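You operate a simulated robot arm through the tools that you are given. There is no shell and no other tool. Be economical: measure what you need, move in short steps, check, and stop when the job is done.

You are at the controls of a simulated two-armed robot. One attempt, no reset.

JOB
On the top of the mixing bench, fold the blue cloth in half, so that its two long edges meet.
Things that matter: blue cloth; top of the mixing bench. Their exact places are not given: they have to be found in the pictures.

It is judged by the outcome, as a careful person would: the job done as asked, and still so three seconds after it is handed in. It fails if anything else is knocked over, pushed out of place, dropped, spilled or broken. Flat cloth is picked up by pressing the open fingertips on it (5 to 10 N) and closing them slowly along it; thin cloth reads only 2 to 8 mm in the jaws.

ROBOT AND FRAMES
Two 7-joint arms with two-finger grippers on one trunk, on a base that drives. Base frame: it is fixed to the floor where the robot stands at the start and does not move with it; the origin is under the middle of the robot, x ahead of it, y to its left, z up; the surface under the hand at the start is at about z = 0.78. Units: m, rad, N and s.
The left shoulder is at the start at [0.051, 0.162, 1.079], the right one opposite. With the tool pointing down near the work surface each hand reaches from about 0.3 to 0.74 m from the robot's upright axis, wherever it stands, measured 20 degrees to its own side. Places, roughly: top of the mixing bench [0.5, 0.1, 0.8]. Payload 2.45 kg a hand.
The tool frame of a hand sits at the grasp point between the pads (the TCP): z along the fingers, y along the line on which they close. The tips reach 0.026 m beyond it. Largest opening 0.096 m; the body of the gripper starts 0.069 m behind the TCP.
Orientation is that of the tool frame in the base frame, as a unit quaternion [x, y, z, w]. With the fingers straight down and closing along the base's y, the tool's x points along the base's -x, its y along +y and its z along -z.

CONTROLS
- The arms move only by the tool send_rows. It takes "left_increments", "right_increments" or both (then of equal length, played together; a hand with none holds still); each is a list of rows, each a list of 3 entries, a list of its own where there are three numbers: the finger opening in cm, from 0 to 9.6, then the shift along the base's x, y, z in units of 40 mm (1.0 is 40 mm), then the turn, a rotation vector about the base's x, y, z in units of 5 degrees (1.0 is 5 degrees). In form: [[hand, [dx, dy, dz], [ax, ay, az]], ...]. A call has 1 to 10 rows; each row shifts and turns the commanded pose from where the row before left it. A call with a number of a shift or a turn outside -1 to 1 is refused whole. Rows are played at 5 a second. More than 0.05 m and 0.15 rad between two rows, or a gripper value outside its range, and nothing of the call is played. A pose out of reach is approached as far as the arm can. The call stops where the force on the tool passes 40 N (or 10 N more than at its start, if that is more) or the arm is blocked; 0.2 s more then pass. Each finger halts on what it meets, pressing with about 45 N; the grip force reading is that of the motor and also rises with nothing between the fingers. The clock runs only during rows and for 0.2 s after the last one: add rows that do not move to give the fingers time. The reply holds the time, the measured pose of the TCP, the force on the tool along the base axes, the opening and the grip force, in the units named above and with some noise, with the torque about the TCP (base axes, N m) and any sound that the robot's microphone picked up, and new pictures: "pictures" is both (left out), scene, wrist or none (wrist: the cameras of the hands that moved).
- Cameras (640 x 400 px; columns grow to the right, rows downward): "scene" is now at [0.1289, -0.0016, 1.5379]; the picture's right is [-0.03, -1.00, 0.00], its down [-0.90, 0.03, -0.44] and it looks along [0.44, -0.01, -0.90] (base axes); focal length 272 px, centre (320, 200). "left" rides on the left gripper at [0.082, -0.003, -0.098] in its tool frame; the picture's right is [0.04, 1.00, 0.00], its down [-0.73, 0.03, -0.68] and it looks along [-0.68, 0.03, 0.73] (tool axes); focal length 256 px, centre (320, 200). "right" rides on the right gripper at [0.082, 0.003, -0.098] in its tool frame; the picture's right is [-0.04, 1.00, 0.00], its down [-0.73, -0.03, -0.68] and it looks along [-0.68, -0.03, 0.73] (tool axes); focal length 256 px, centre (320, 200).
- lift_body(by): slides the trunk up (or, below 0, down) by that many m; the arms and the scene camera ride with it, the base frame stays. It gives what a move gives, with no picture.
- drive_base(legs): drives the robot by 1 to 6 legs, each [ahead, left, turn to the left] in m, m and rad, along the robot's own axes; the way and the turn of a leg run together, so that a leg with both is an arc; at most 1.5 m and 3.142 rad a leg. The arms and the cameras ride along, it lands a little off, and it stops where it bumps. It gives what a move gives, and a new picture of the scene camera.
- turn_head(pan, tilt): turns the head with the scene camera to pan (to the left, within 2.094 rad either way) and tilt (down, from -0.506 to 1.204), counted from straight ahead of the robot. It gives what a move gives, and a new picture of the scene camera.
- pixel_to_xyz(camera, pixels): there is no depth. For up to 12 entries [column, row, z] of the newest picture of that camera ("zoom" is the newest enlarged one), the place [x, y] in the base frame at which the ray of that pixel passes the height z, good to about 0.003 m. The clock stands still meanwhile.
- close_up(camera, box): a new picture of the part [left, top, right, bottom] of that camera's present view, enlarged. The clock stands still meanwhile.
- sign_off(): hands the job in; it is judged then, once.

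Keep the steps short. Do not move on a guess: measure, check each grasp and each placing, and mend mistakes. In all there are 80 turns and 260 pictures (those below and enlarged ones count). Leave the grippers open and the arms clear of the work at the hand-in unless told otherwise, and finish with a single line.

The tools are called after "Emit:" by a JSON object that holds its "fn" and its "kwargs". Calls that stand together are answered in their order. send_rows: Moves the arms, as the interface text tells. Its arguments: {"type":"object","properties":{"left_increments":{"type":"array","items":{"type":"array"}},"right_increments":{"type":"array","items":{"type":"array"}},"pictures":{"type":"string","enum":["both","scene","wrist","none"]}},"required":[]} The other tools are called the same way: lift_body (by) slides the trunk up or down; drive_base (legs) drives the base; turn_head (pan, tilt) turns the head that bears the scene camera; pixel_to_xyz (camera, pixels) gives the place at which the rays of pixels pass given heights; close_up (camera, box) takes an enlarged picture of a part of a camera's view; sign_off () hands the job in.

At the start:

```text
time: 0.0
left_tcp_pos: [0.4585, 0.2226, 0.9502]
left_tcp_rot: [0.0, 1.0, 0.0, 0.0]
left_wrist_force: [0.5, 0.8, 1.2]
left_wrist_torque: [-0.02, 0.0, 0.02]
left_gripper_width: 0.0958
left_finger_force: 0.1
right_tcp_pos: [0.3534, -0.1472, 0.9241]
right_tcp_rot: [0.0, 1.0, -0.001, 0.0]
right_wrist_force: [-0.7, 0.1, -0.8]
right_wrist_torque: [-0.01, -0.01, -0.03]
right_gripper_width: 0.0962
right_finger_force: 0.2
trunk travel left (down, up): [-0.25, 0.317]
robot x, y, heading: [-0.0002, -0.0032, 0.002]
head pan, tilt: [-0.031, 1.112]
```

scene: 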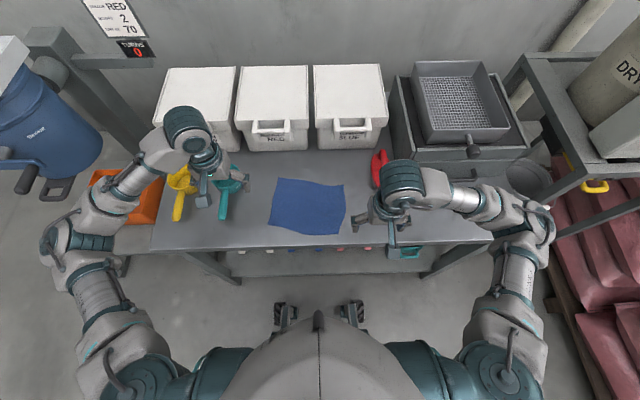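
right: 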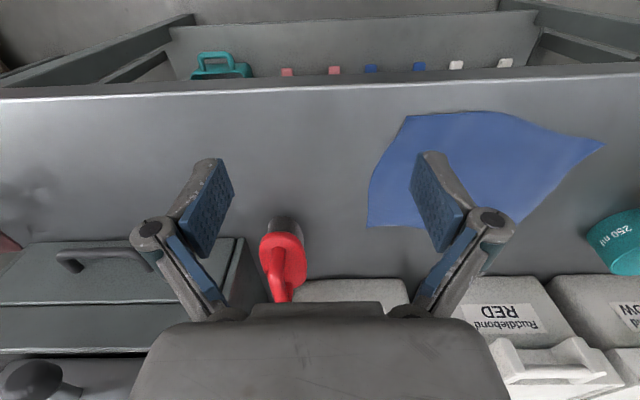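
left: 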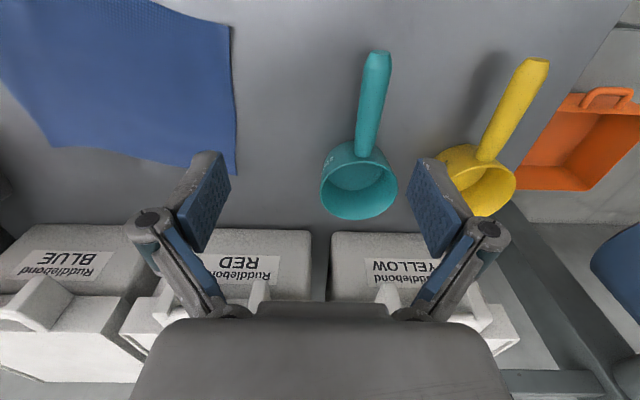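

I see the blue cloth at about (307,206) in the scene picture, on the bench. I'll enlarge it to measure its corners.

Emit:
{"fn": "close_up", "kwargs": {"camera": "scene", "box": [240, 160, 400, 260]}}

```text
4.00 times, centred on (320, 210) of scene
```

zoom: 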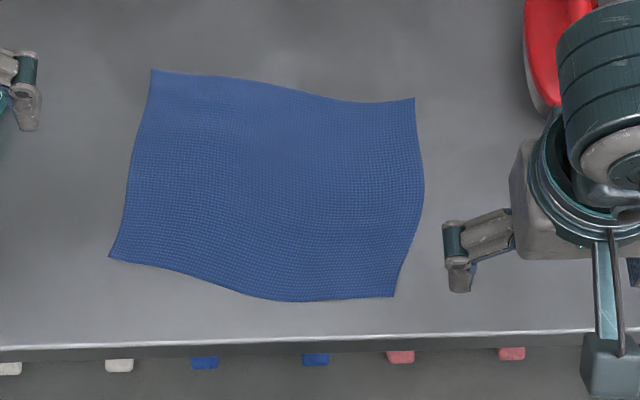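

Corners in the zoom: far-left (152,70), far-right (414,98), near-right (394,297), near-left (109,257). I'll measure these plus the mid-edges and the bench edge.

Emit:
{"fn": "pixel_to_xyz", "kwargs": {"camera": "zoom", "pixels": [[152, 70, 0.78], [414, 98, 0.78], [394, 297, 0.78], [109, 257, 0.78], [280, 86, 0.78], [250, 292, 0.78], [424, 190, 0.78], [132, 160, 0.78], [300, 345, 0.78], [530, 110, 0.78], [345, 102, 0.78], [180, 272, 0.78]]}}

Emit:
{"fn": "pixel_to_xyz", "kwargs": {"camera": "right", "pixels": [[368, 226, 0.78], [404, 116, 0.78], [604, 144, 0.78], [275, 300, 0.78]]}}

Emit:
{"fn": "pixel_to_xyz", "kwargs": {"camera": "left", "pixels": [[230, 24, 0.78], [235, 175, 0.78], [52, 148, 0.78], [376, 60, 0.78], [540, 65, 0.78]]}}

```text
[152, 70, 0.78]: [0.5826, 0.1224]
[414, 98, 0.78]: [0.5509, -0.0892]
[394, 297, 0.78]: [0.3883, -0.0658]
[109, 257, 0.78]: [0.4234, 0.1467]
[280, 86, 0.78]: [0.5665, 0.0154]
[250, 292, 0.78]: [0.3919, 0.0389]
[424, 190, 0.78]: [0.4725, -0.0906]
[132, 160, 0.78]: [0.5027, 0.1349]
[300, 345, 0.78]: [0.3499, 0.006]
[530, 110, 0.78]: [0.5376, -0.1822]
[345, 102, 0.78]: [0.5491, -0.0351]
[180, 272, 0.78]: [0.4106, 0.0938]
```

```text
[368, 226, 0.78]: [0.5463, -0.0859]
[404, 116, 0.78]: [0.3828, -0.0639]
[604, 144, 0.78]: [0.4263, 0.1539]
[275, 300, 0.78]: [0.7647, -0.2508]
```

```text
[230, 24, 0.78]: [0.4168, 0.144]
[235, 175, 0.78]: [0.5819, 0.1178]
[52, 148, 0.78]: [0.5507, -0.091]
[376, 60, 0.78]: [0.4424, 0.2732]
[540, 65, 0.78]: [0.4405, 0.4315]
```

The cloth measures about 0.21 × 0.16 m and its long edges run nearly along y (yawed about -9°). The near long edge goes from (0.386,-0.065) to (0.422,0.146). I'll grip it near both corners and carry it to the far edge. First, both hands go above the grasp points, turned to match and opened to 3 cm.

Emit:
{"fn": "send_rows", "kwargs": {"left_increments": [[3, [-0.197, -0.641, -0.626], [0, 0, -0.45]], [3, [-0.197, -0.641, -0.626], [0, 0, -0.45]], [3, [-0.197, -0.641, -0.626], [0, 0, -0.45]], [3, [-0.197, -0.641, -0.626], [0, 0, -0.45]], [3, [0, 0, 0], [0, 0, 0]]], "right_increments": [[3, [0.2725, 0.657, -0.463], [0, 0, -0.45]], [3, [0.2725, 0.657, -0.463], [0, 0, -0.45]], [3, [0.2725, 0.657, -0.463], [0, 0, -0.45]], [3, [0.2725, 0.657, -0.463], [0, 0, -0.45]], [3, [0, 0, 0], [0, 0, 0]]]}}

```text
time: 1.2
left_tcp_pos: [0.4227, 0.119, 0.8512]
left_tcp_rot: [0.078, 0.997, 0.001, 0.002]
left_wrist_force: [0.0, 0.5, -0.8]
left_wrist_torque: [0.01, -0.02, 0.0]
left_gripper_width: 0.0298
left_finger_force: 0.1
right_tcp_pos: [0.3917, -0.0411, 0.8516]
right_tcp_rot: [0.078, 0.997, -0.001, 0.001]
right_wrist_force: [0.4, 0.1, 0.3]
right_wrist_torque: [0.01, -0.01, -0.02]
right_gripper_width: 0.0299
right_finger_force: 0.0
trunk travel left (down, up): [-0.25, 0.317]
robot x, y, heading: [0.0048, -0.0037, -0.004]
head pan, tilt: [-0.031, 1.112]
```

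scene: 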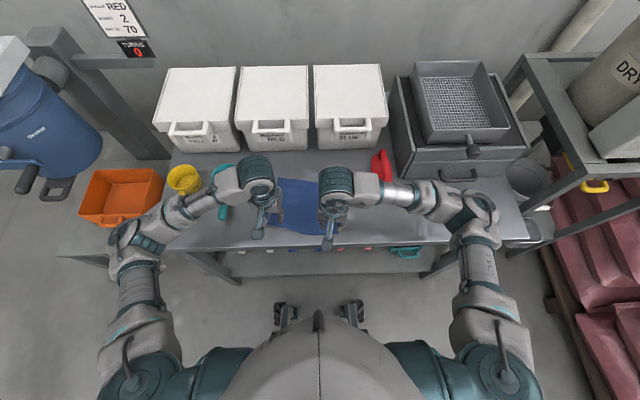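
right: 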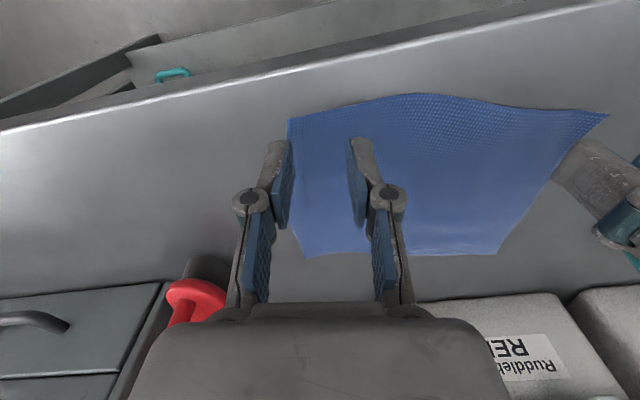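
left: 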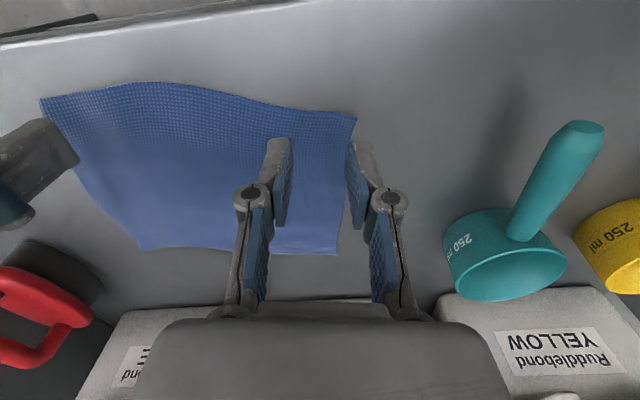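

Both hands are over the near edge. I'll measure the corners again with the wrist cameras: near-left at (356,117) in left, near-right at (289,118) in right.

Emit:
{"fn": "pixel_to_xyz", "kwargs": {"camera": "left", "pixels": [[356, 117, 0.78], [337, 253, 0.78], [40, 98, 0.78], [142, 249, 0.78], [265, 102, 0.78], [316, 112, 0.78]]}}

Emit:
{"fn": "pixel_to_xyz", "kwargs": {"camera": "right", "pixels": [[289, 118, 0.78], [303, 257, 0.78], [607, 115, 0.78], [497, 254, 0.78], [330, 108, 0.78], [420, 94, 0.78]]}}

```text
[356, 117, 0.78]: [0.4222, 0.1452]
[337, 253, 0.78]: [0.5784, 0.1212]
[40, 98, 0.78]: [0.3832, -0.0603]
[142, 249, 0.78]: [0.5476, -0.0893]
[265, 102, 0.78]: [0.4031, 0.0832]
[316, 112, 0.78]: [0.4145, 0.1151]
```

```text
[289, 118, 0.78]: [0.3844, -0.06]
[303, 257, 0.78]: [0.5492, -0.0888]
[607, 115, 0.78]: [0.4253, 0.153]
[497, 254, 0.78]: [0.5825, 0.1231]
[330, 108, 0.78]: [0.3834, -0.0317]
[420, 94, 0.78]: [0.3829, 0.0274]
```

The corners agree between cameras. Both TCPs are about 8 mm inside the edge, which suits the 24 mm wide fingers. Next I go down to just above the bench.

Emit:
{"fn": "send_rows", "kwargs": {"left_increments": [[3, [0.03, 0, -0.5], [0, 0, 0]], [3, [0.03, 0, -0.5], [0, 0, 0]], [3, [0, 0, 0], [0, 0, 0]]], "right_increments": [[3, [0.03, 0, -0.5], [0, 0, 0]], [3, [0.03, 0, -0.5], [0, 0, 0]], [3, [0, 0, 0], [0, 0, 0]]], "pictures": "wrist"}}

```text
time: 2.0
left_tcp_pos: [0.4252, 0.1199, 0.8124]
left_tcp_rot: [0.078, 0.997, 0.001, 0.002]
left_wrist_force: [-1.1, -0.1, -0.3]
left_wrist_torque: [0.0, -0.02, -0.01]
left_gripper_width: 0.0299
left_finger_force: 0.1
right_tcp_pos: [0.3945, -0.0416, 0.8117]
right_tcp_rot: [0.078, 0.997, -0.001, 0.001]
right_wrist_force: [-0.1, -0.2, -0.3]
right_wrist_torque: [0.0, 0.02, 0.03]
right_gripper_width: 0.0297
right_finger_force: 0.1
trunk travel left (down, up): [-0.25, 0.317]
robot x, y, heading: [-0.0019, 0.0004, -0.0]
head pan, tilt: [-0.031, 1.112]
```

right: 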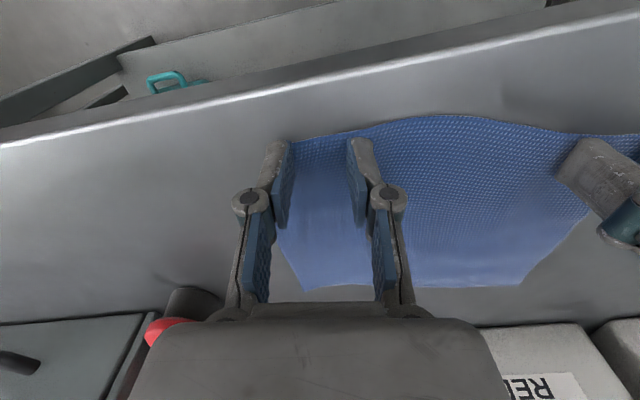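
left: 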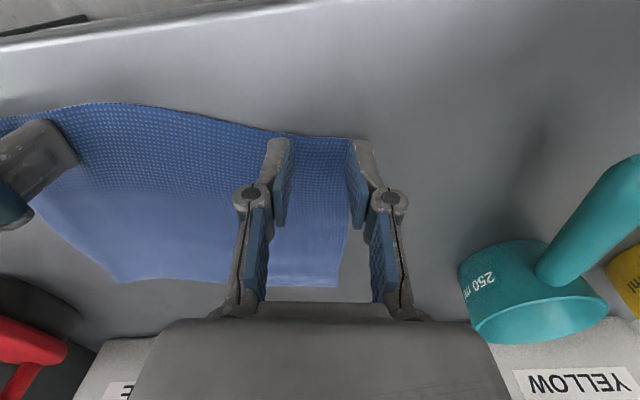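

The outer fingers sit right on the cloth's side edges, so I'll shift each hand 8 mm inward along the edge and lower it a few mm.

Emit:
{"fn": "send_rows", "kwargs": {"left_increments": [[3, [-0.03, -0.2, 0], [0, 0, 0]], [3, [0, 0, -0.1], [0, 0, 0]], [3, [0, 0, -0.06], [0, 0, 0]]], "right_increments": [[3, [0.03, 0.2, 0], [0, 0, 0]], [3, [0, 0, -0.1], [0, 0, 0]], [3, [0, 0, -0.06], [0, 0, 0]]], "pictures": "wrist"}}

```text
time: 2.8
left_tcp_pos: [0.4237, 0.1112, 0.8078]
left_tcp_rot: [0.079, 0.997, -0.001, 0.003]
left_wrist_force: [1.0, 2.0, 15.3]
left_wrist_torque: [0.24, -0.01, 0.0]
left_gripper_width: 0.0311
left_finger_force: 0.7
right_tcp_pos: [0.3971, -0.0326, 0.8072]
right_tcp_rot: [0.079, 0.997, 0.001, 0.003]
right_wrist_force: [1.0, -1.2, 13.1]
right_wrist_torque: [-0.11, 0.05, -0.02]
right_gripper_width: 0.0307
right_finger_force: 1.2
trunk travel left (down, up): [-0.25, 0.317]
robot x, y, heading: [-0.0004, 0.0003, -0.0]
head pan, tilt: [-0.031, 1.112]
```

right: 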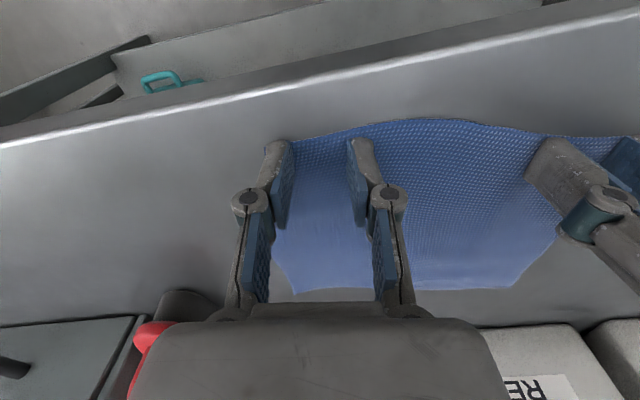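
left: 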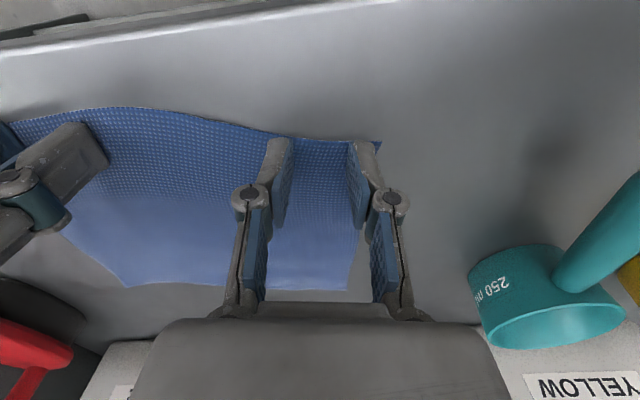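

Contact is made at 15 N and 13 N, a bit more than wanted. I'll ease up about 0.8 mm and close slowly.

Emit:
{"fn": "send_rows", "kwargs": {"left_increments": [[3, [0, 0, -0.0], [0, 0, 0]], [2.7, [0, 0, 0.02], [0, 0, 0]], [2.4, [0, 0, 0], [0, 0, 0]], [2.1, [0, 0, 0], [0, 0, 0]], [1.8, [0, 0, 0], [0, 0, 0]], [1.5, [0, 0, 0], [0, 0, 0]]], "right_increments": [[3, [0, 0, 0], [0, 0, 0]], [2.7, [0, 0, 0.015], [0, 0, 0]], [2.4, [0, 0, 0], [0, 0, 0]], [2.1, [0, 0, 0], [0, 0, 0]], [1.8, [0, 0, 0], [0, 0, 0]], [1.5, [0, 0, 0], [0, 0, 0]]], "pictures": "wrist"}}

```text
time: 4.2
left_tcp_pos: [0.4228, 0.1115, 0.8062]
left_tcp_rot: [0.079, 0.997, 0.002, 0.002]
left_wrist_force: [-2.6, -2.4, 28.8]
left_wrist_torque: [-0.3, 0.2, 0.02]
left_gripper_width: 0.0156
left_finger_force: 0.1
right_tcp_pos: [0.3961, -0.034, 0.807]
right_tcp_rot: [0.078, 0.997, 0.0, 0.003]
right_wrist_force: [-1.1, 1.7, 18.9]
right_wrist_torque: [0.22, 0.03, 0.02]
right_gripper_width: 0.0152
right_finger_force: 0.1
trunk travel left (down, up): [-0.25, 0.317]
robot x, y, heading: [0.001, -0.0004, 0.002]
head pan, tilt: [-0.031, 1.112]
```

right: 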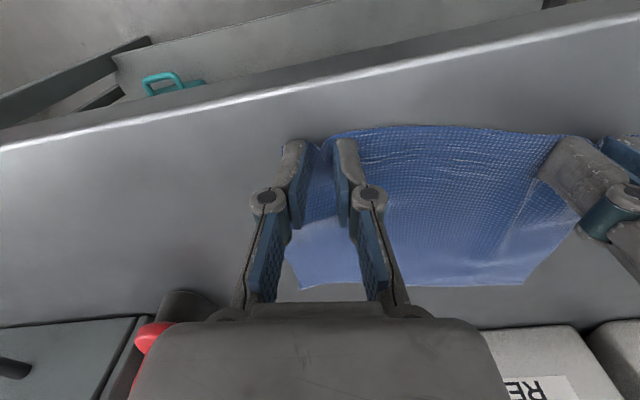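
left: 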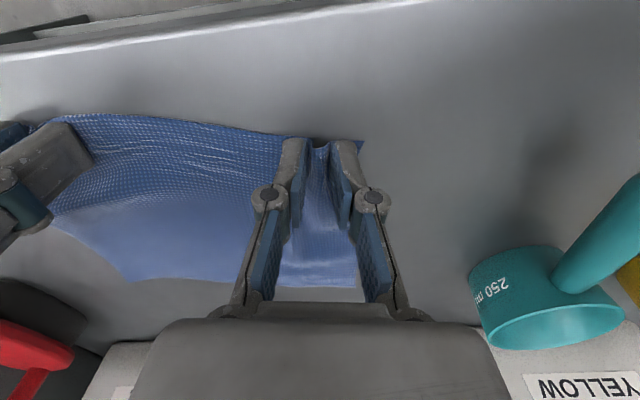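

The cloth is gathering between the fingers on both hands. The force has risen to 29 N and 19 N, so I'll raise the hands a little while closing the rest of the way.

Emit:
{"fn": "send_rows", "kwargs": {"left_increments": [[1.5, [0, 0, 0.05], [0, 0, 0]], [1.2, [0, 0, 0.0], [0, 0, 0]], [0.9, [0, 0, 0.01], [0, 0, 0]], [0.6, [0, 0, 0], [0, 0, 0]], [0.3, [0, 0, 0], [0, 0, 0]], [0, [0, 0, 0], [0, 0, 0]], [0, [0, 0, 0], [0, 0, 0]]], "right_increments": [[1.5, [0, 0, 0.025], [0, 0, 0]], [1.2, [0, 0, 0], [0, 0, 0]], [0.9, [0, 0, 0.01], [0, 0, 0]], [0.6, [0, 0, 0], [0, 0, 0]], [0.3, [0, 0, 0], [0, 0, 0]], [0, [0, 0, 0], [0, 0, 0]], [0, [0, 0, 0], [0, 0, 0]]], "pictures": "wrist"}}

```text
time: 5.8
left_tcp_pos: [0.4225, 0.1107, 0.8075]
left_tcp_rot: [0.079, 0.997, -0.001, 0.001]
left_wrist_force: [-1.3, -16.1, 5.5]
left_wrist_torque: [-0.41, 0.04, 0.12]
left_gripper_width: 0.0026
left_finger_force: 32.0
right_tcp_pos: [0.398, -0.0342, 0.8075]
right_tcp_rot: [0.078, 0.997, -0.001, 0.003]
right_wrist_force: [1.9, 16.1, 6.3]
right_wrist_torque: [0.48, -0.09, 0.0]
right_gripper_width: 0.0022
right_finger_force: 30.7
trunk travel left (down, up): [-0.25, 0.317]
robot x, y, heading: [0.0024, 0.0026, 0.001]
head pan, tilt: [-0.031, 1.112]
```

right: 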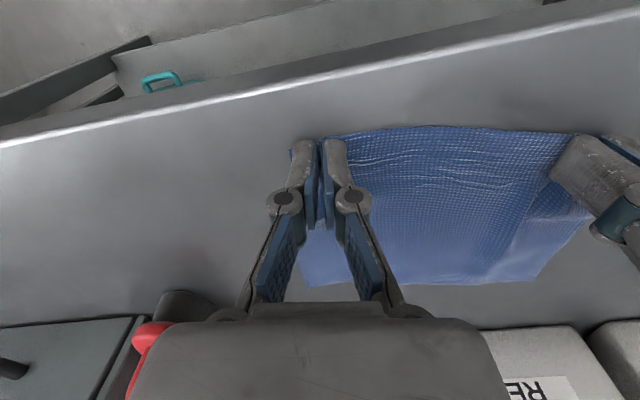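
left: 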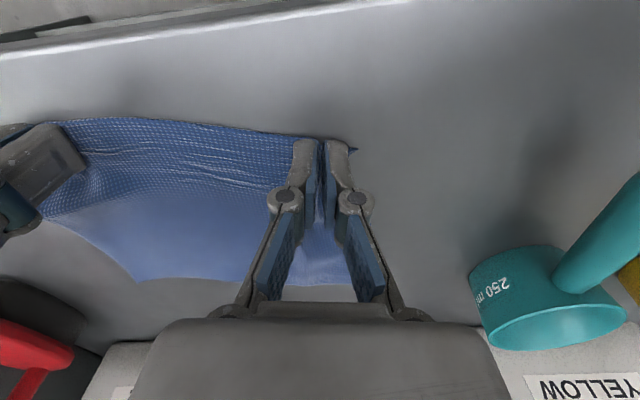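

Both jaws read 2–3 mm, so cloth is held, with 16 N of tension between the hands. I'll bring the hands 3 mm closer each and lift 3 cm to check the grasp.

Emit:
{"fn": "send_rows", "kwargs": {"left_increments": [[0, [0, -0.08, 0.1], [0, 0, 0]], [0, [0.05, 0, 0.35], [0, 0, 0]], [0, [0.1, 0, 0.35], [0, 0, 0]], [0, [0, 0, 0], [0, 0, 0]]], "right_increments": [[0, [0, 0.08, 0.1], [0, 0, 0]], [0, [0.05, 0, 0.35], [0, 0, 0]], [0, [0.1, 0, 0.35], [0, 0, 0]], [0, [0, 0, 0], [0, 0, 0]]]}}

```text
time: 6.8
left_tcp_pos: [0.4309, 0.1097, 0.8398]
left_tcp_rot: [0.078, 0.997, 0.001, 0.001]
left_wrist_force: [-0.2, -4.6, -0.9]
left_wrist_torque: [-0.12, 0.01, 0.06]
left_gripper_width: 0.0014
left_finger_force: 28.7
right_tcp_pos: [0.4043, -0.0293, 0.8383]
right_tcp_rot: [0.079, 0.997, -0.002, 0.001]
right_wrist_force: [0.5, 5.9, 1.4]
right_wrist_torque: [0.14, 0.03, -0.05]
right_gripper_width: 0.0032
right_finger_force: 31.6
trunk travel left (down, up): [-0.25, 0.317]
robot x, y, heading: [0.0003, 0.0012, -0.001]
head pan, tilt: [-0.031, 1.112]
```

scene: 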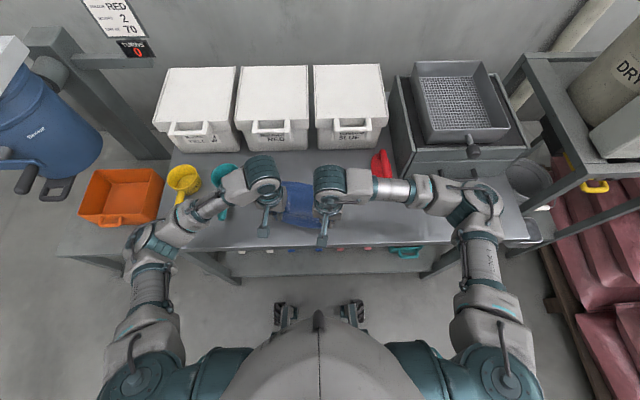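
right: 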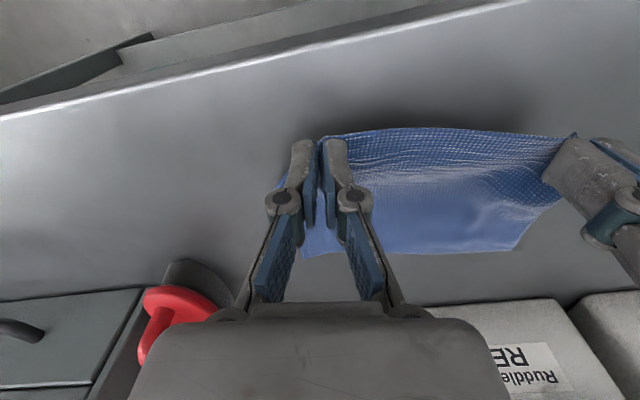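
left: 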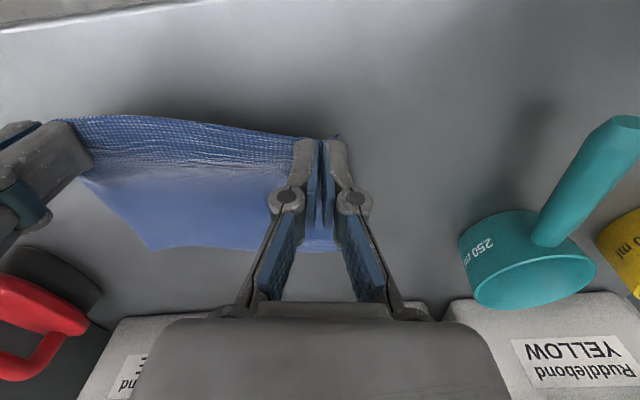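

Both grasps hold and the near edge is off the bench. Now I measure the far edge, which is still lying on the bench.

Emit:
{"fn": "pixel_to_xyz", "kwargs": {"camera": "right", "pixels": [[305, 258, 0.78], [516, 249, 0.78], [400, 255, 0.78], [300, 340, 0.78]]}}

Emit:
{"fn": "pixel_to_xyz", "kwargs": {"camera": "left", "pixels": [[150, 250, 0.78], [338, 252, 0.78], [250, 249, 0.78]]}}

```text
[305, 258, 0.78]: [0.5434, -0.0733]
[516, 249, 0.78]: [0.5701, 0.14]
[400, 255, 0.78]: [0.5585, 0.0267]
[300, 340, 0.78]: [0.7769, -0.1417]
```

```text
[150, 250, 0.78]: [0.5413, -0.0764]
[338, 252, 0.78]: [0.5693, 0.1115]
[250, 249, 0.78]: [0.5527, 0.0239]
```

Looking ahead, if I carry this edge straight to the far side, the gripped strip ends up bent backwards. It lies naturally only when the final stroke is toward the robot. So I'll do it differently:
1. Lift the cloth until it hangs.
2. Set its free edge down on the near side.
3. Lay the lower half away from me.
4. Bring the held edge back over the free edge.

I'll lift it clear first.

Emit:
{"fn": "send_rows", "kwargs": {"left_increments": [[0, [0.4, 0, 0.6], [0, 0, 0]], [0, [0.4, 0, 0.6], [0, 0, 0]], [0, [0.4, 0, 0.6], [0, 0, 0]], [0, [0.3, 0, 0.6], [0, 0, 0]], [0, [0, 0, 0.6], [0, 0, 0]], [0, [0, 0, 0.6], [0, 0, 0]], [0, [0, 0, 0], [0, 0, 0]], [0, [0, 0, 0], [0, 0, 0]]], "right_increments": [[0, [0.4, 0, 0.6], [0, 0, 0]], [0, [0.4, 0, 0.6], [0, 0, 0]], [0, [0.4, 0, 0.6], [0, 0, 0]], [0, [0.3, 0, 0.6], [0, 0, 0]], [0, [0, 0, 0.6], [0, 0, 0]], [0, [0, 0, 0.6], [0, 0, 0]], [0, [0, 0, 0], [0, 0, 0]], [0, [0, 0, 0], [0, 0, 0]]]}}

```text
time: 8.6
left_tcp_pos: [0.4918, 0.1104, 0.983]
left_tcp_rot: [0.078, 0.997, 0.0, 0.0]
left_wrist_force: [-1.0, -6.6, 0.0]
left_wrist_torque: [-0.19, -0.01, 0.06]
left_gripper_width: 0.0026
left_finger_force: 30.5
right_tcp_pos: [0.4642, -0.0314, 0.9836]
right_tcp_rot: [0.078, 0.997, 0.0, 0.002]
right_wrist_force: [0.7, 4.0, 1.3]
right_wrist_torque: [0.17, -0.01, -0.04]
right_gripper_width: 0.0008
right_finger_force: 29.2
trunk travel left (down, up): [-0.25, 0.317]
robot x, y, heading: [0.0004, -0.0019, 0.002]
head pan, tilt: [-0.031, 1.112]
```

scene: 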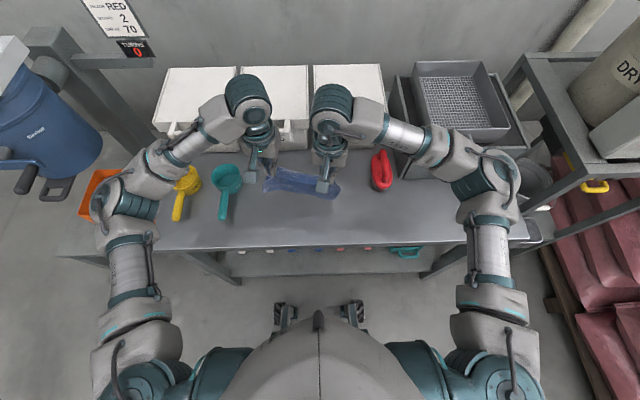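
right: 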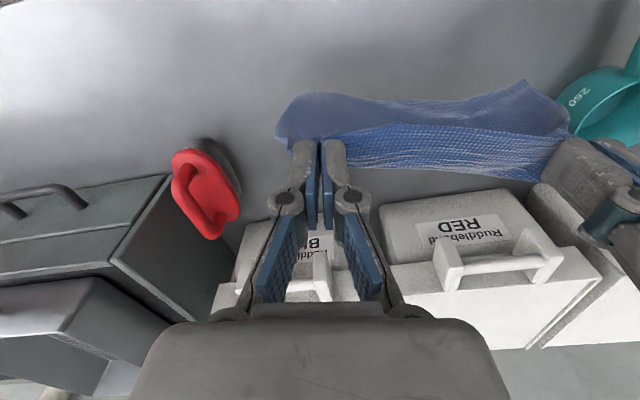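
left: 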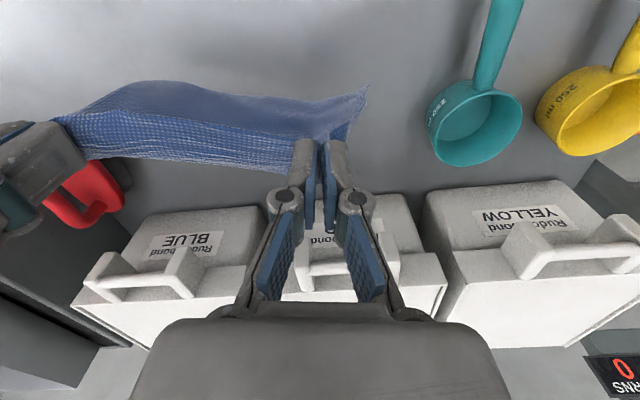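

The cloth hangs below the hands with its free edge showing at the image top. I'll estimate that edge's height and position.

Emit:
{"fn": "pixel_to_xyz", "kwargs": {"camera": "left", "pixels": [[368, 86, 0.8], [368, 86, 0.83], [368, 86, 0.86], [130, 84, 0.8], [130, 84, 0.83]]}}

Emit:
{"fn": "pixel_to_xyz", "kwargs": {"camera": "right", "pixels": [[285, 100, 0.8], [285, 100, 0.83], [285, 100, 0.86], [525, 80, 0.8], [525, 80, 0.83], [525, 80, 0.86]]}}

Emit:
{"fn": "close_up", "kwargs": {"camera": "scene", "box": [220, 130, 380, 230]}}

```text
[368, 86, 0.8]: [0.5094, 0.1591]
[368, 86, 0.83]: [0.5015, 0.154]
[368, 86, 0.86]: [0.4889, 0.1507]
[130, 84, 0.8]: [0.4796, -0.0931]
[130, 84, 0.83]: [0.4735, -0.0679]
```

```text
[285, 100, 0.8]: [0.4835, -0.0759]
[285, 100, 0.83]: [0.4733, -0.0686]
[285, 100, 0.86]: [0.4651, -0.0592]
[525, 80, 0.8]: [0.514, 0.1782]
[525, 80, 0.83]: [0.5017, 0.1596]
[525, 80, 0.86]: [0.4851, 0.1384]
```

```text
4.00 times, centred on (300, 180) of scene
```

zoom: 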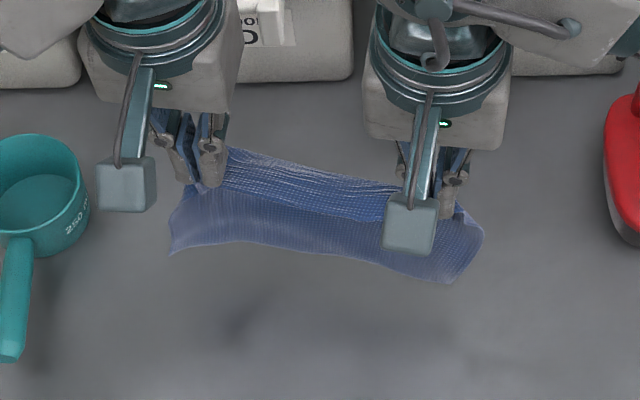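

It hangs nearly vertical, with the free edge at about z = 0.82. I'll move it 5 cm toward the robot, lower it until the free edge touches, and look again.

Emit:
{"fn": "send_rows", "kwargs": {"left_increments": [[0, [-0.3, 0, 0], [0, 0, 0]], [0, [-0.35, 0, 0], [0, 0, 0]], [0, [-0.35, 0, 0], [0, 0, 0]], [0, [-0.25, 0, 0], [0, 0, 0]], [0, [0, 0, -0.3], [0, 0, 0]], [0, [0, 0, -0.3], [0, 0, 0]], [0, [0, 0, 0], [0, 0, 0]], [0, [0, 0, 0], [0, 0, 0]]], "right_increments": [[0, [-0.3, 0, 0], [0, 0, 0]], [0, [-0.35, 0, 0], [0, 0, 0]], [0, [-0.35, 0, 0], [0, 0, 0]], [0, [-0.25, 0, 0], [0, 0, 0]], [0, [0, 0, -0.3], [0, 0, 0]], [0, [0, 0, -0.3], [0, 0, 0]], [0, [0, 0, 0], [0, 0, 0]], [0, [0, 0, 0], [0, 0, 0]]]}}

Emit:
{"fn": "close_up", "kwargs": {"camera": "scene", "box": [220, 130, 380, 230]}}

```text
time: 10.4
left_tcp_pos: [0.4402, 0.1088, 0.9575]
left_tcp_rot: [0.078, 0.997, -0.001, 0.001]
left_wrist_force: [1.0, -0.8, -0.9]
left_wrist_torque: [-0.1, 0.02, -0.01]
left_gripper_width: 0.0024
left_finger_force: 29.8
right_tcp_pos: [0.4134, -0.0314, 0.9582]
right_tcp_rot: [0.078, 0.997, 0.0, 0.001]
right_wrist_force: [-0.2, -0.6, 0.3]
right_wrist_torque: [-0.01, 0.05, -0.01]
right_gripper_width: 0.0003
right_finger_force: 28.5
trunk travel left (down, up): [-0.25, 0.317]
robot x, y, heading: [-0.0007, 0.0006, 0.005]
head pan, tilt: [-0.031, 1.112]
```

scene: 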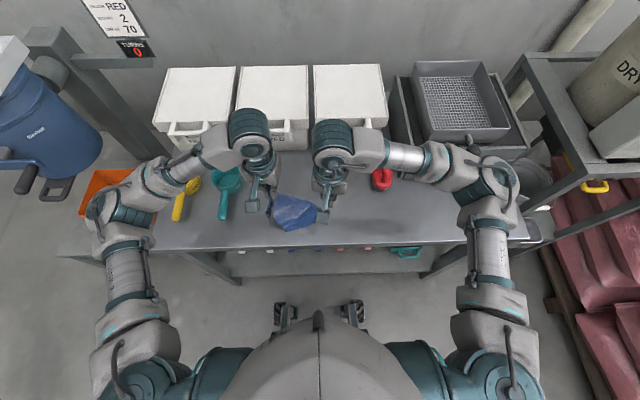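
right: 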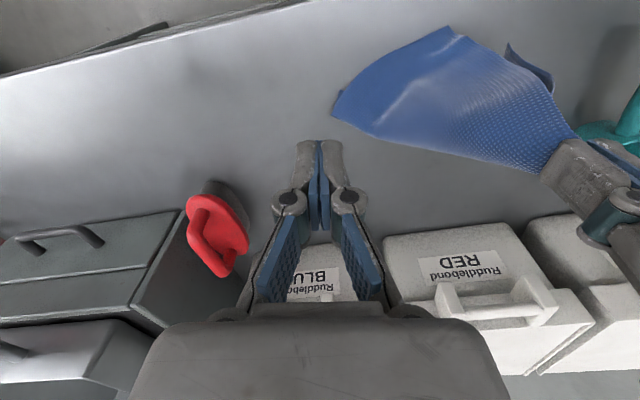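
left: 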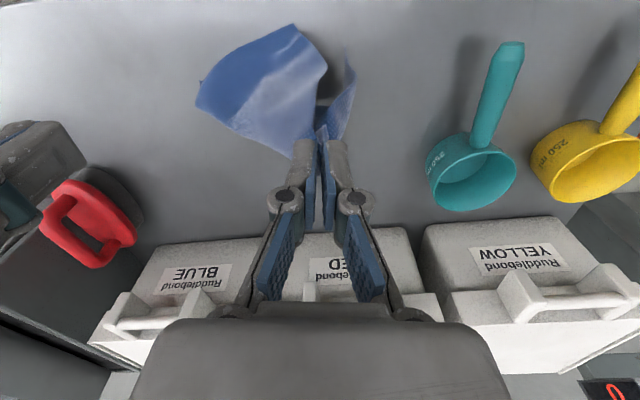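

```text
4.00 times, centred on (300, 180) of scene
```

zoom: 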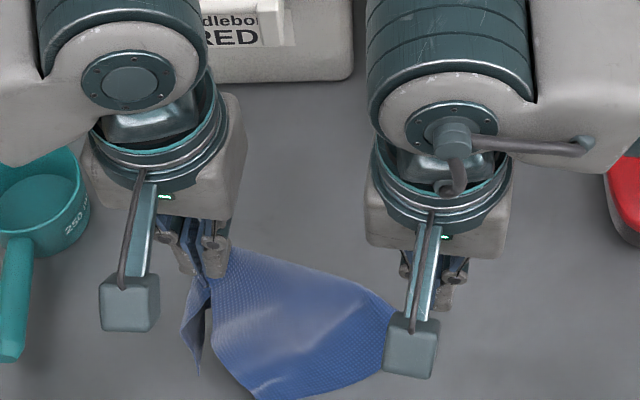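

The right hand lost its pinch (0.3 mm reading) and the cloth now hangs from the left hand only. To mend this, I'll clear the right hand off to the right, raise the left, then drape the cloth back flat on the bench and grasp again.

Emit:
{"fn": "send_rows", "kwargs": {"left_increments": [[0, [0, 0, 0.6], [0, 0, 0]], [0, [0, 0, 0.6], [0, 0, 0]], [0, [0.3, -0.5, 0.6], [0, 0, 0]], [0, [0.3, -0.5, 0.5], [0, 0, 0]], [0, [0.4, -0.6, 0.2], [0, 0, 0]], [0, [0.4, -0.6, 0], [0, 0, 0]], [0, [0.2, -0.3, 0], [0, 0, 0]], [0, [0, 0, 0], [0, 0, 0]], [0, [0, 0, 0], [0, 0, 0]]], "right_increments": [[3, [-0.2, -0.9, 0], [0, 0, 0]], [3, [-0.2, -0.9, 0], [0, 0, 0]], [3, [-0.2, -0.9, 0], [0, 0, 0]], [3, [-0.2, -0.9, 0], [0, 0, 0]], [3, [-0.2, -0.9, 0], [0, 0, 0]], [3, [-0.2, -0.9, 0], [0, 0, 0]], [3, [0, 0, 0], [0, 0, 0]], [3, [0, 0, 0], [0, 0, 0]], [3, [0, 0, 0], [0, 0, 0]]]}}

Emit:
{"fn": "close_up", "kwargs": {"camera": "scene", "box": [220, 130, 380, 230]}}

```text
time: 12.4
left_tcp_pos: [0.5065, 0.0078, 1.0592]
left_tcp_rot: [0.078, 0.997, 0.0, 0.001]
left_wrist_force: [-0.4, -0.2, -3.4]
left_wrist_torque: [0.02, -0.04, 0.01]
left_gripper_width: 0.0034
left_finger_force: 28.2
right_tcp_pos: [0.3652, -0.2485, 0.9584]
right_tcp_rot: [0.079, 0.997, -0.001, 0.001]
right_wrist_force: [0.5, 0.7, -0.3]
right_wrist_torque: [0.03, -0.01, 0.0]
right_gripper_width: 0.0301
right_finger_force: 0.1
trunk travel left (down, up): [-0.25, 0.317]
robot x, y, heading: [-0.0023, 0.0008, 0.0]
head pan, tilt: [-0.031, 1.112]
```

scene: 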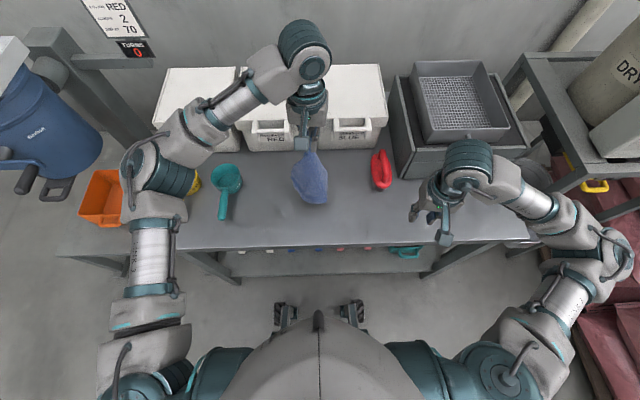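
right: 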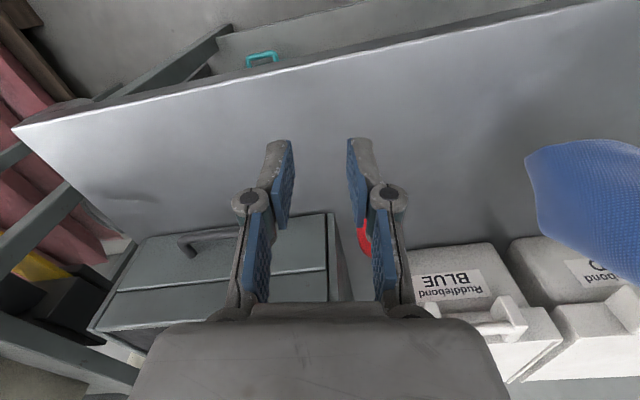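
left: 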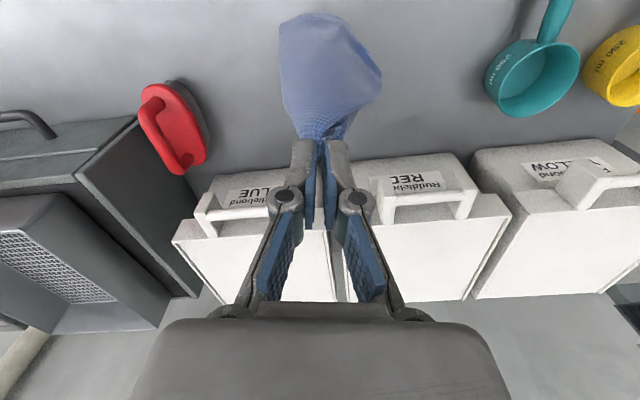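

```text
4.00 times, centred on (300, 180) of scene
```

zoom: 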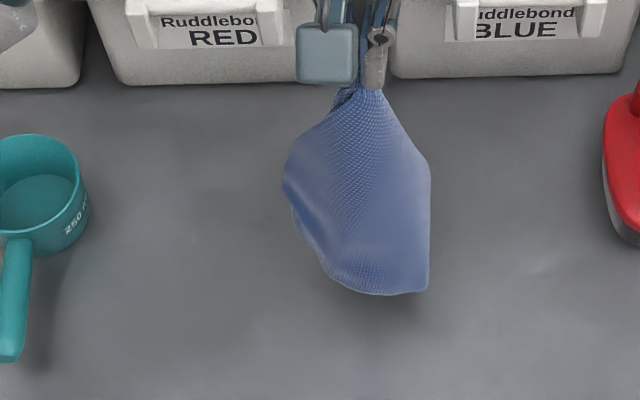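

The cloth hangs as a cone with its lowest corner just off the bench. I'll carry that corner toward its old far-right place at about (0.55,-0.08), then lay the cloth by an arc back toward the near left.

Emit:
{"fn": "send_rows", "kwargs": {"left_increments": [[0, [0.27, -0.55, 0], [0, 0, 0]], [0, [0.27, -0.55, 0], [0, 0, 0]], [0, [0.27, -0.55, 0], [0, 0, 0]], [0, [0.27, -0.55, 0], [0, 0, 0]], [0, [0, 0, 0], [0, 0, 0]], [0, [0, 0, 0], [0, 0, 0]], [0, [0, 0, 0], [0, 0, 0]]], "pictures": "scene"}}

Emit:
{"fn": "close_up", "kwargs": {"camera": "scene", "box": [240, 110, 400, 210]}}

```text
time: 14.0
left_tcp_pos: [0.5478, -0.0804, 1.0595]
left_tcp_rot: [0.078, 0.997, 0.001, 0.001]
left_wrist_force: [0.0, -0.4, -0.7]
left_wrist_torque: [0.01, -0.02, -0.01]
left_gripper_width: 0.002
left_finger_force: 29.2
right_tcp_pos: [0.3655, -0.2491, 0.9582]
right_tcp_rot: [0.079, 0.997, -0.001, 0.002]
right_wrist_force: [0.6, 0.2, -0.2]
right_wrist_torque: [-0.01, 0.05, 0.0]
right_gripper_width: 0.0299
right_finger_force: 0.1
trunk travel left (down, up): [-0.25, 0.317]
robot x, y, heading: [0.0005, 0.0002, -0.004]
head pan, tilt: [-0.031, 1.112]
```

scene: 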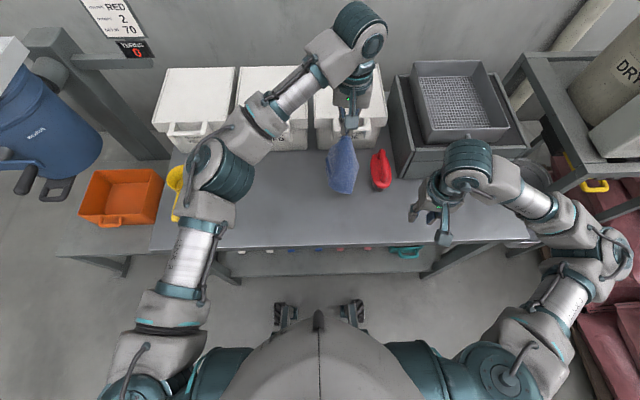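

```text
4.00 times, centred on (320, 160) of scene
```

zoom: 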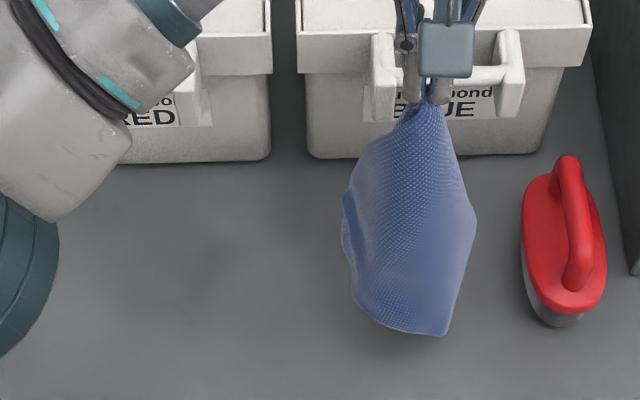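

The corner is clear of the red float. Now the first half of the laying arc.

Emit:
{"fn": "send_rows", "kwargs": {"left_increments": [[0, [-0.268, 0.431, -0.1], [0, 0, 0]], [0, [-0.265, 0.427, -0.15], [0, 0, 0]], [0, [-0.263, 0.422, -0.16], [0, 0, 0]], [0, [-0.256, 0.412, -0.18], [0, 0, 0]], [0, [-0.248, 0.399, -0.205], [0, 0, 0]], [0, [-0.238, 0.382, -0.248], [0, 0, 0]], [0, [-0.226, 0.363, -0.288], [0, 0, 0]], [0, [-0.213, 0.342, -0.325], [0, 0, 0]], [0, [-0.198, 0.318, -0.36], [0, 0, 0]]], "pictures": "both"}}

```text
time: 16.0
left_tcp_pos: [0.461, 0.0611, 0.9783]
left_tcp_rot: [0.078, 0.997, 0.0, 0.001]
left_wrist_force: [1.4, -0.7, -1.3]
left_wrist_torque: [-0.05, -0.01, 0.04]
left_gripper_width: 0.0026
left_finger_force: 29.1
right_tcp_pos: [0.3644, -0.2488, 0.9571]
right_tcp_rot: [0.079, 0.997, -0.001, 0.001]
right_wrist_force: [-0.1, 0.6, -0.6]
right_wrist_torque: [-0.01, 0.02, 0.02]
right_gripper_width: 0.0299
right_finger_force: 0.1
trunk travel left (down, up): [-0.25, 0.317]
robot x, y, heading: [-0.0011, 0.002, 0.0]
head pan, tilt: [-0.031, 1.112]
```

scene: 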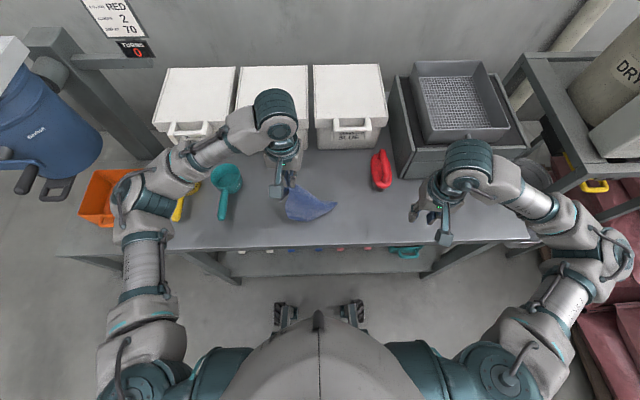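
left: 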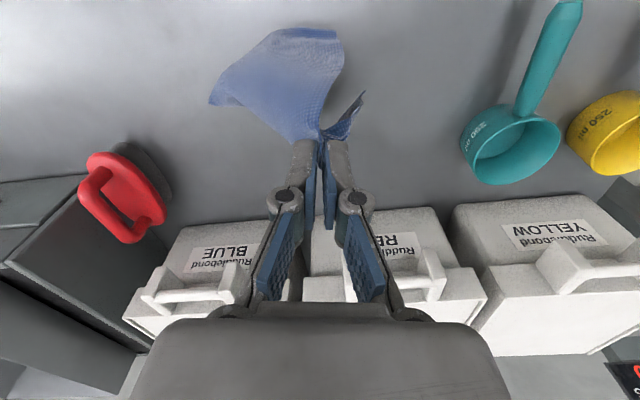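

Emit:
{"fn": "close_up", "kwargs": {"camera": "scene", "box": [240, 160, 400, 260]}}

```text
4.00 times, centred on (320, 210) of scene
```

zoom: 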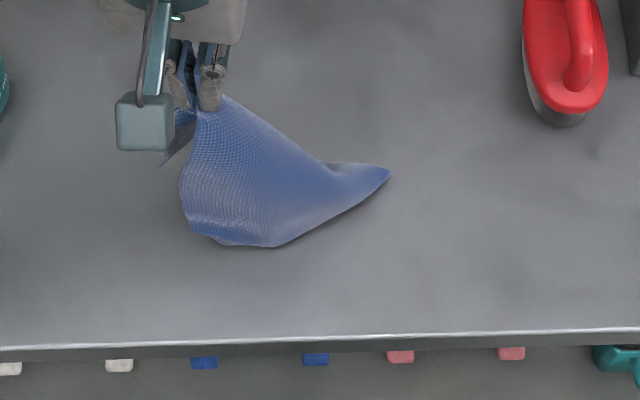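

The far-right corner lies at (390,170) in the zoom. I'll continue with the rest of the arc, stopping just above the bench.

Emit:
{"fn": "send_rows", "kwargs": {"left_increments": [[0, [-0.181, 0.291, -0.395], [0, 0, 0]], [0, [-0.164, 0.263, -0.425], [0, 0, 0]], [0, [-0.144, 0.231, -0.45], [0, 0, 0]], [0, [-0.124, 0.199, -0.475], [0, 0, 0]], [0, [-0.103, 0.165, -0.493], [0, 0, 0]], [0, [-0.081, 0.129, -0.51], [0, 0, 0]], [0, [-0.058, 0.093, -0.5], [0, 0, 0]], [0, [-0.036, 0.057, -0.4], [0, 0, 0]]], "pictures": "both"}}

Emit:
{"fn": "close_up", "kwargs": {"camera": "scene", "box": [240, 160, 400, 260]}}

```text
time: 17.8
left_tcp_pos: [0.4254, 0.1179, 0.8345]
left_tcp_rot: [0.078, 0.997, 0.0, 0.002]
left_wrist_force: [-2.4, 0.2, -3.2]
left_wrist_torque: [-0.03, 0.0, 0.04]
left_gripper_width: 0.0032
left_finger_force: 29.6
right_tcp_pos: [0.3654, -0.248, 0.9586]
right_tcp_rot: [0.079, 0.997, 0.0, 0.0]
right_wrist_force: [0.4, 0.2, -0.5]
right_wrist_torque: [0.0, 0.02, 0.01]
right_gripper_width: 0.03
right_finger_force: 0.0
trunk travel left (down, up): [-0.25, 0.317]
robot x, y, heading: [-0.0021, 0.0016, 0.003]
head pan, tilt: [-0.031, 1.112]
```

scene: 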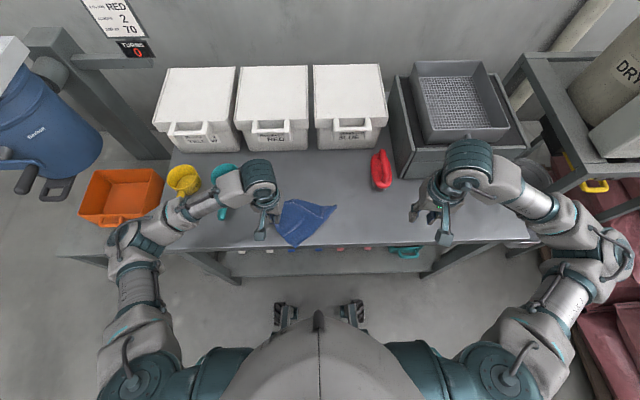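
left: 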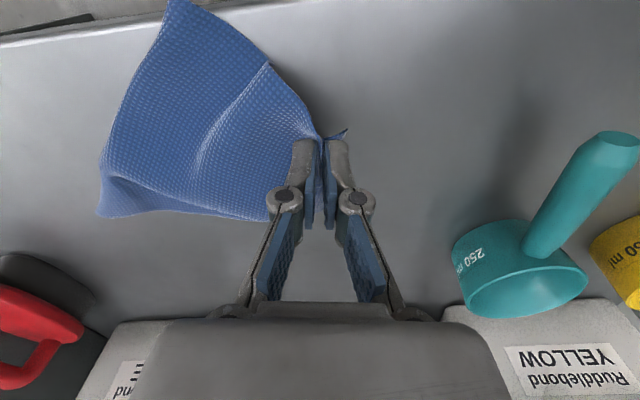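

```text
4.00 times, centred on (320, 210) of scene
```

zoom: 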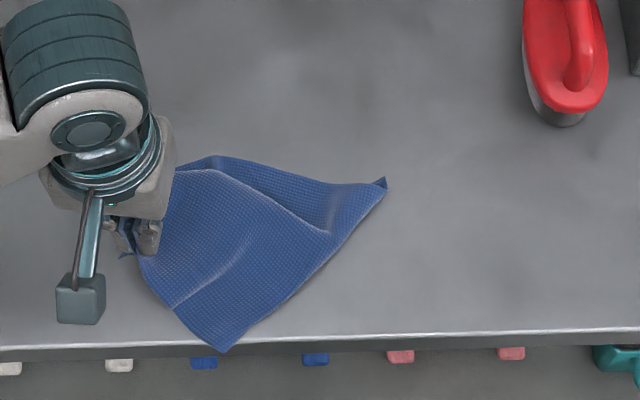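

The cloth is down but rotated. I'll measure its visible corners.

Emit:
{"fn": "pixel_to_xyz", "kwargs": {"camera": "zoom", "pixels": [[222, 350, 0.78], [385, 182, 0.78], [330, 232, 0.79], [215, 156, 0.79], [175, 308, 0.79], [140, 262, 0.8], [120, 256, 0.8]]}}

Emit:
{"fn": "pixel_to_xyz", "kwargs": {"camera": "left", "pixels": [[175, 1, 0.78], [98, 216, 0.78], [268, 220, 0.78], [265, 62, 0.79], [345, 131, 0.8]]}}

Emit:
{"fn": "close_up", "kwargs": {"camera": "left", "box": [80, 0, 400, 240]}}

```text
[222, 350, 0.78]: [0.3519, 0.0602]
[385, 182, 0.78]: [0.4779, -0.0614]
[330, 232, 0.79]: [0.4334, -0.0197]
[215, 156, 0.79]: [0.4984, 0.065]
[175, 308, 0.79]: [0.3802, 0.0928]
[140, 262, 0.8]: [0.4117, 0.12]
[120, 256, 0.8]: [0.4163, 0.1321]
```

```text
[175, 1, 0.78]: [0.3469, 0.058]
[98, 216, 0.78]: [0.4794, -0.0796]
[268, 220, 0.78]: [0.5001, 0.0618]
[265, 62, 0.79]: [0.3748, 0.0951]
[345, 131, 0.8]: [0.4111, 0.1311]
```

```text
1.67 times, centred on (240, 120) of left
```

zoom: 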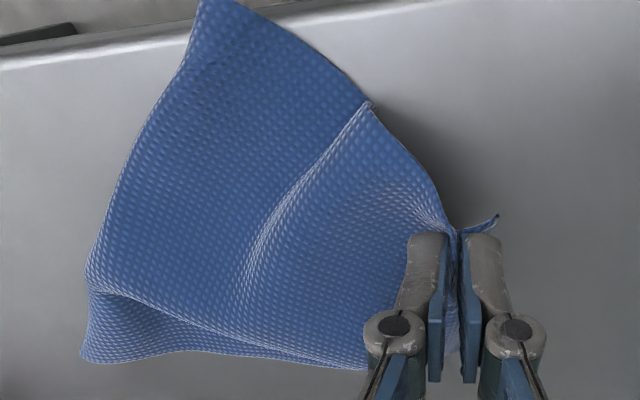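

A pleat runs between the left hand and the loose near corner at (0.350,0.059), which reaches the bench edge. I'll drag the left hand low toward (+x,+y) to open the pleat and pull that corner back onto the bench.

Emit:
{"fn": "send_rows", "kwargs": {"left_increments": [[0, [0, 0, -0.4], [0, 0, 0]], [0, [0.3, 0.35, 0], [0, 0, 0]], [0, [0.3, 0.35, 0], [0, 0, 0]], [0, [0.3, 0.35, 0], [0, 0, 0]], [0, [0.3, 0.35, 0], [0, 0, 0]], [0, [0, 0, 0], [0, 0, 0]]], "pictures": "wrist"}}

Emit:
{"fn": "close_up", "kwargs": {"camera": "scene", "box": [240, 160, 400, 260]}}

```text
time: 19.2
left_tcp_pos: [0.4737, 0.1721, 0.8172]
left_tcp_rot: [0.079, 0.997, 0.001, 0.002]
left_wrist_force: [1.1, -0.3, -4.1]
left_wrist_torque: [-0.03, 0.05, -0.01]
left_gripper_width: 0.0046
left_finger_force: 28.3
right_tcp_pos: [0.3643, -0.2486, 0.9575]
right_tcp_rot: [0.079, 0.997, 0.0, 0.001]
right_wrist_force: [0.8, -0.4, -0.3]
right_wrist_torque: [0.02, -0.04, 0.01]
right_gripper_width: 0.03
right_finger_force: 0.0
trunk travel left (down, up): [-0.25, 0.317]
robot x, y, heading: [0.0002, -0.0003, 0.001]
head pan, tilt: [-0.031, 1.112]
```

left: 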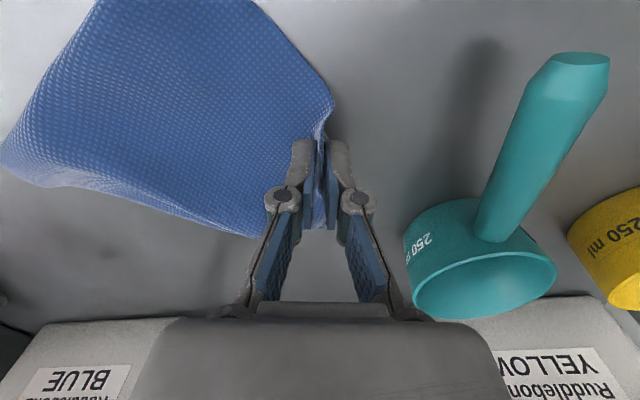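

```text
4.00 times, centred on (320, 210) of scene
```

zoom: 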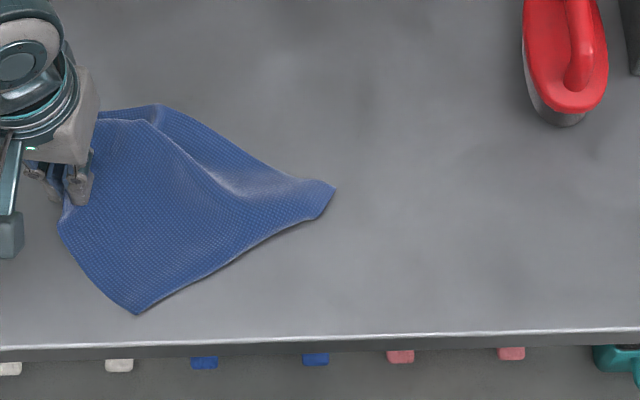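

The pleat is open and the cloth is back on the bench. I'll measure again; the scoop is close on the left, so I won't go further that way.

Emit:
{"fn": "pixel_to_xyz", "kwargs": {"camera": "zoom", "pixels": [[137, 314, 0.78], [335, 187, 0.78], [310, 222, 0.78], [158, 105, 0.785], [58, 225, 0.785], [100, 115, 0.785]]}}

Emit:
{"fn": "pixel_to_xyz", "kwargs": {"camera": "left", "pixels": [[330, 100, 0.785], [255, 237, 0.785], [40, 186, 0.78], [405, 245, 0.8], [315, 232, 0.785], [475, 45, 0.78]]}}

Emit:
{"fn": "close_up", "kwargs": {"camera": "left", "box": [160, 40, 400, 260]}}

```text
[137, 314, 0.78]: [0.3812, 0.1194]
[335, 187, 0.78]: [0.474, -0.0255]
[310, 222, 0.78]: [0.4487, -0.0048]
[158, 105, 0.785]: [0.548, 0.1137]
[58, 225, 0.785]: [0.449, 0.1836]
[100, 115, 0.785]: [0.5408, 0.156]
```

```text
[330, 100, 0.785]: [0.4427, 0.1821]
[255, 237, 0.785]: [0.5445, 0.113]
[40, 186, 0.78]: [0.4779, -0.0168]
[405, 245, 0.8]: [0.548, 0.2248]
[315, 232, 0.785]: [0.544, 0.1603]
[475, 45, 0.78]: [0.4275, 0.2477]
```

```text
1.82 times, centred on (280, 150) of left
```

zoom: 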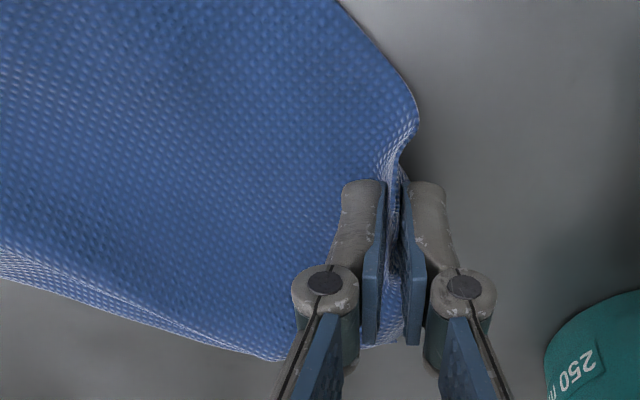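

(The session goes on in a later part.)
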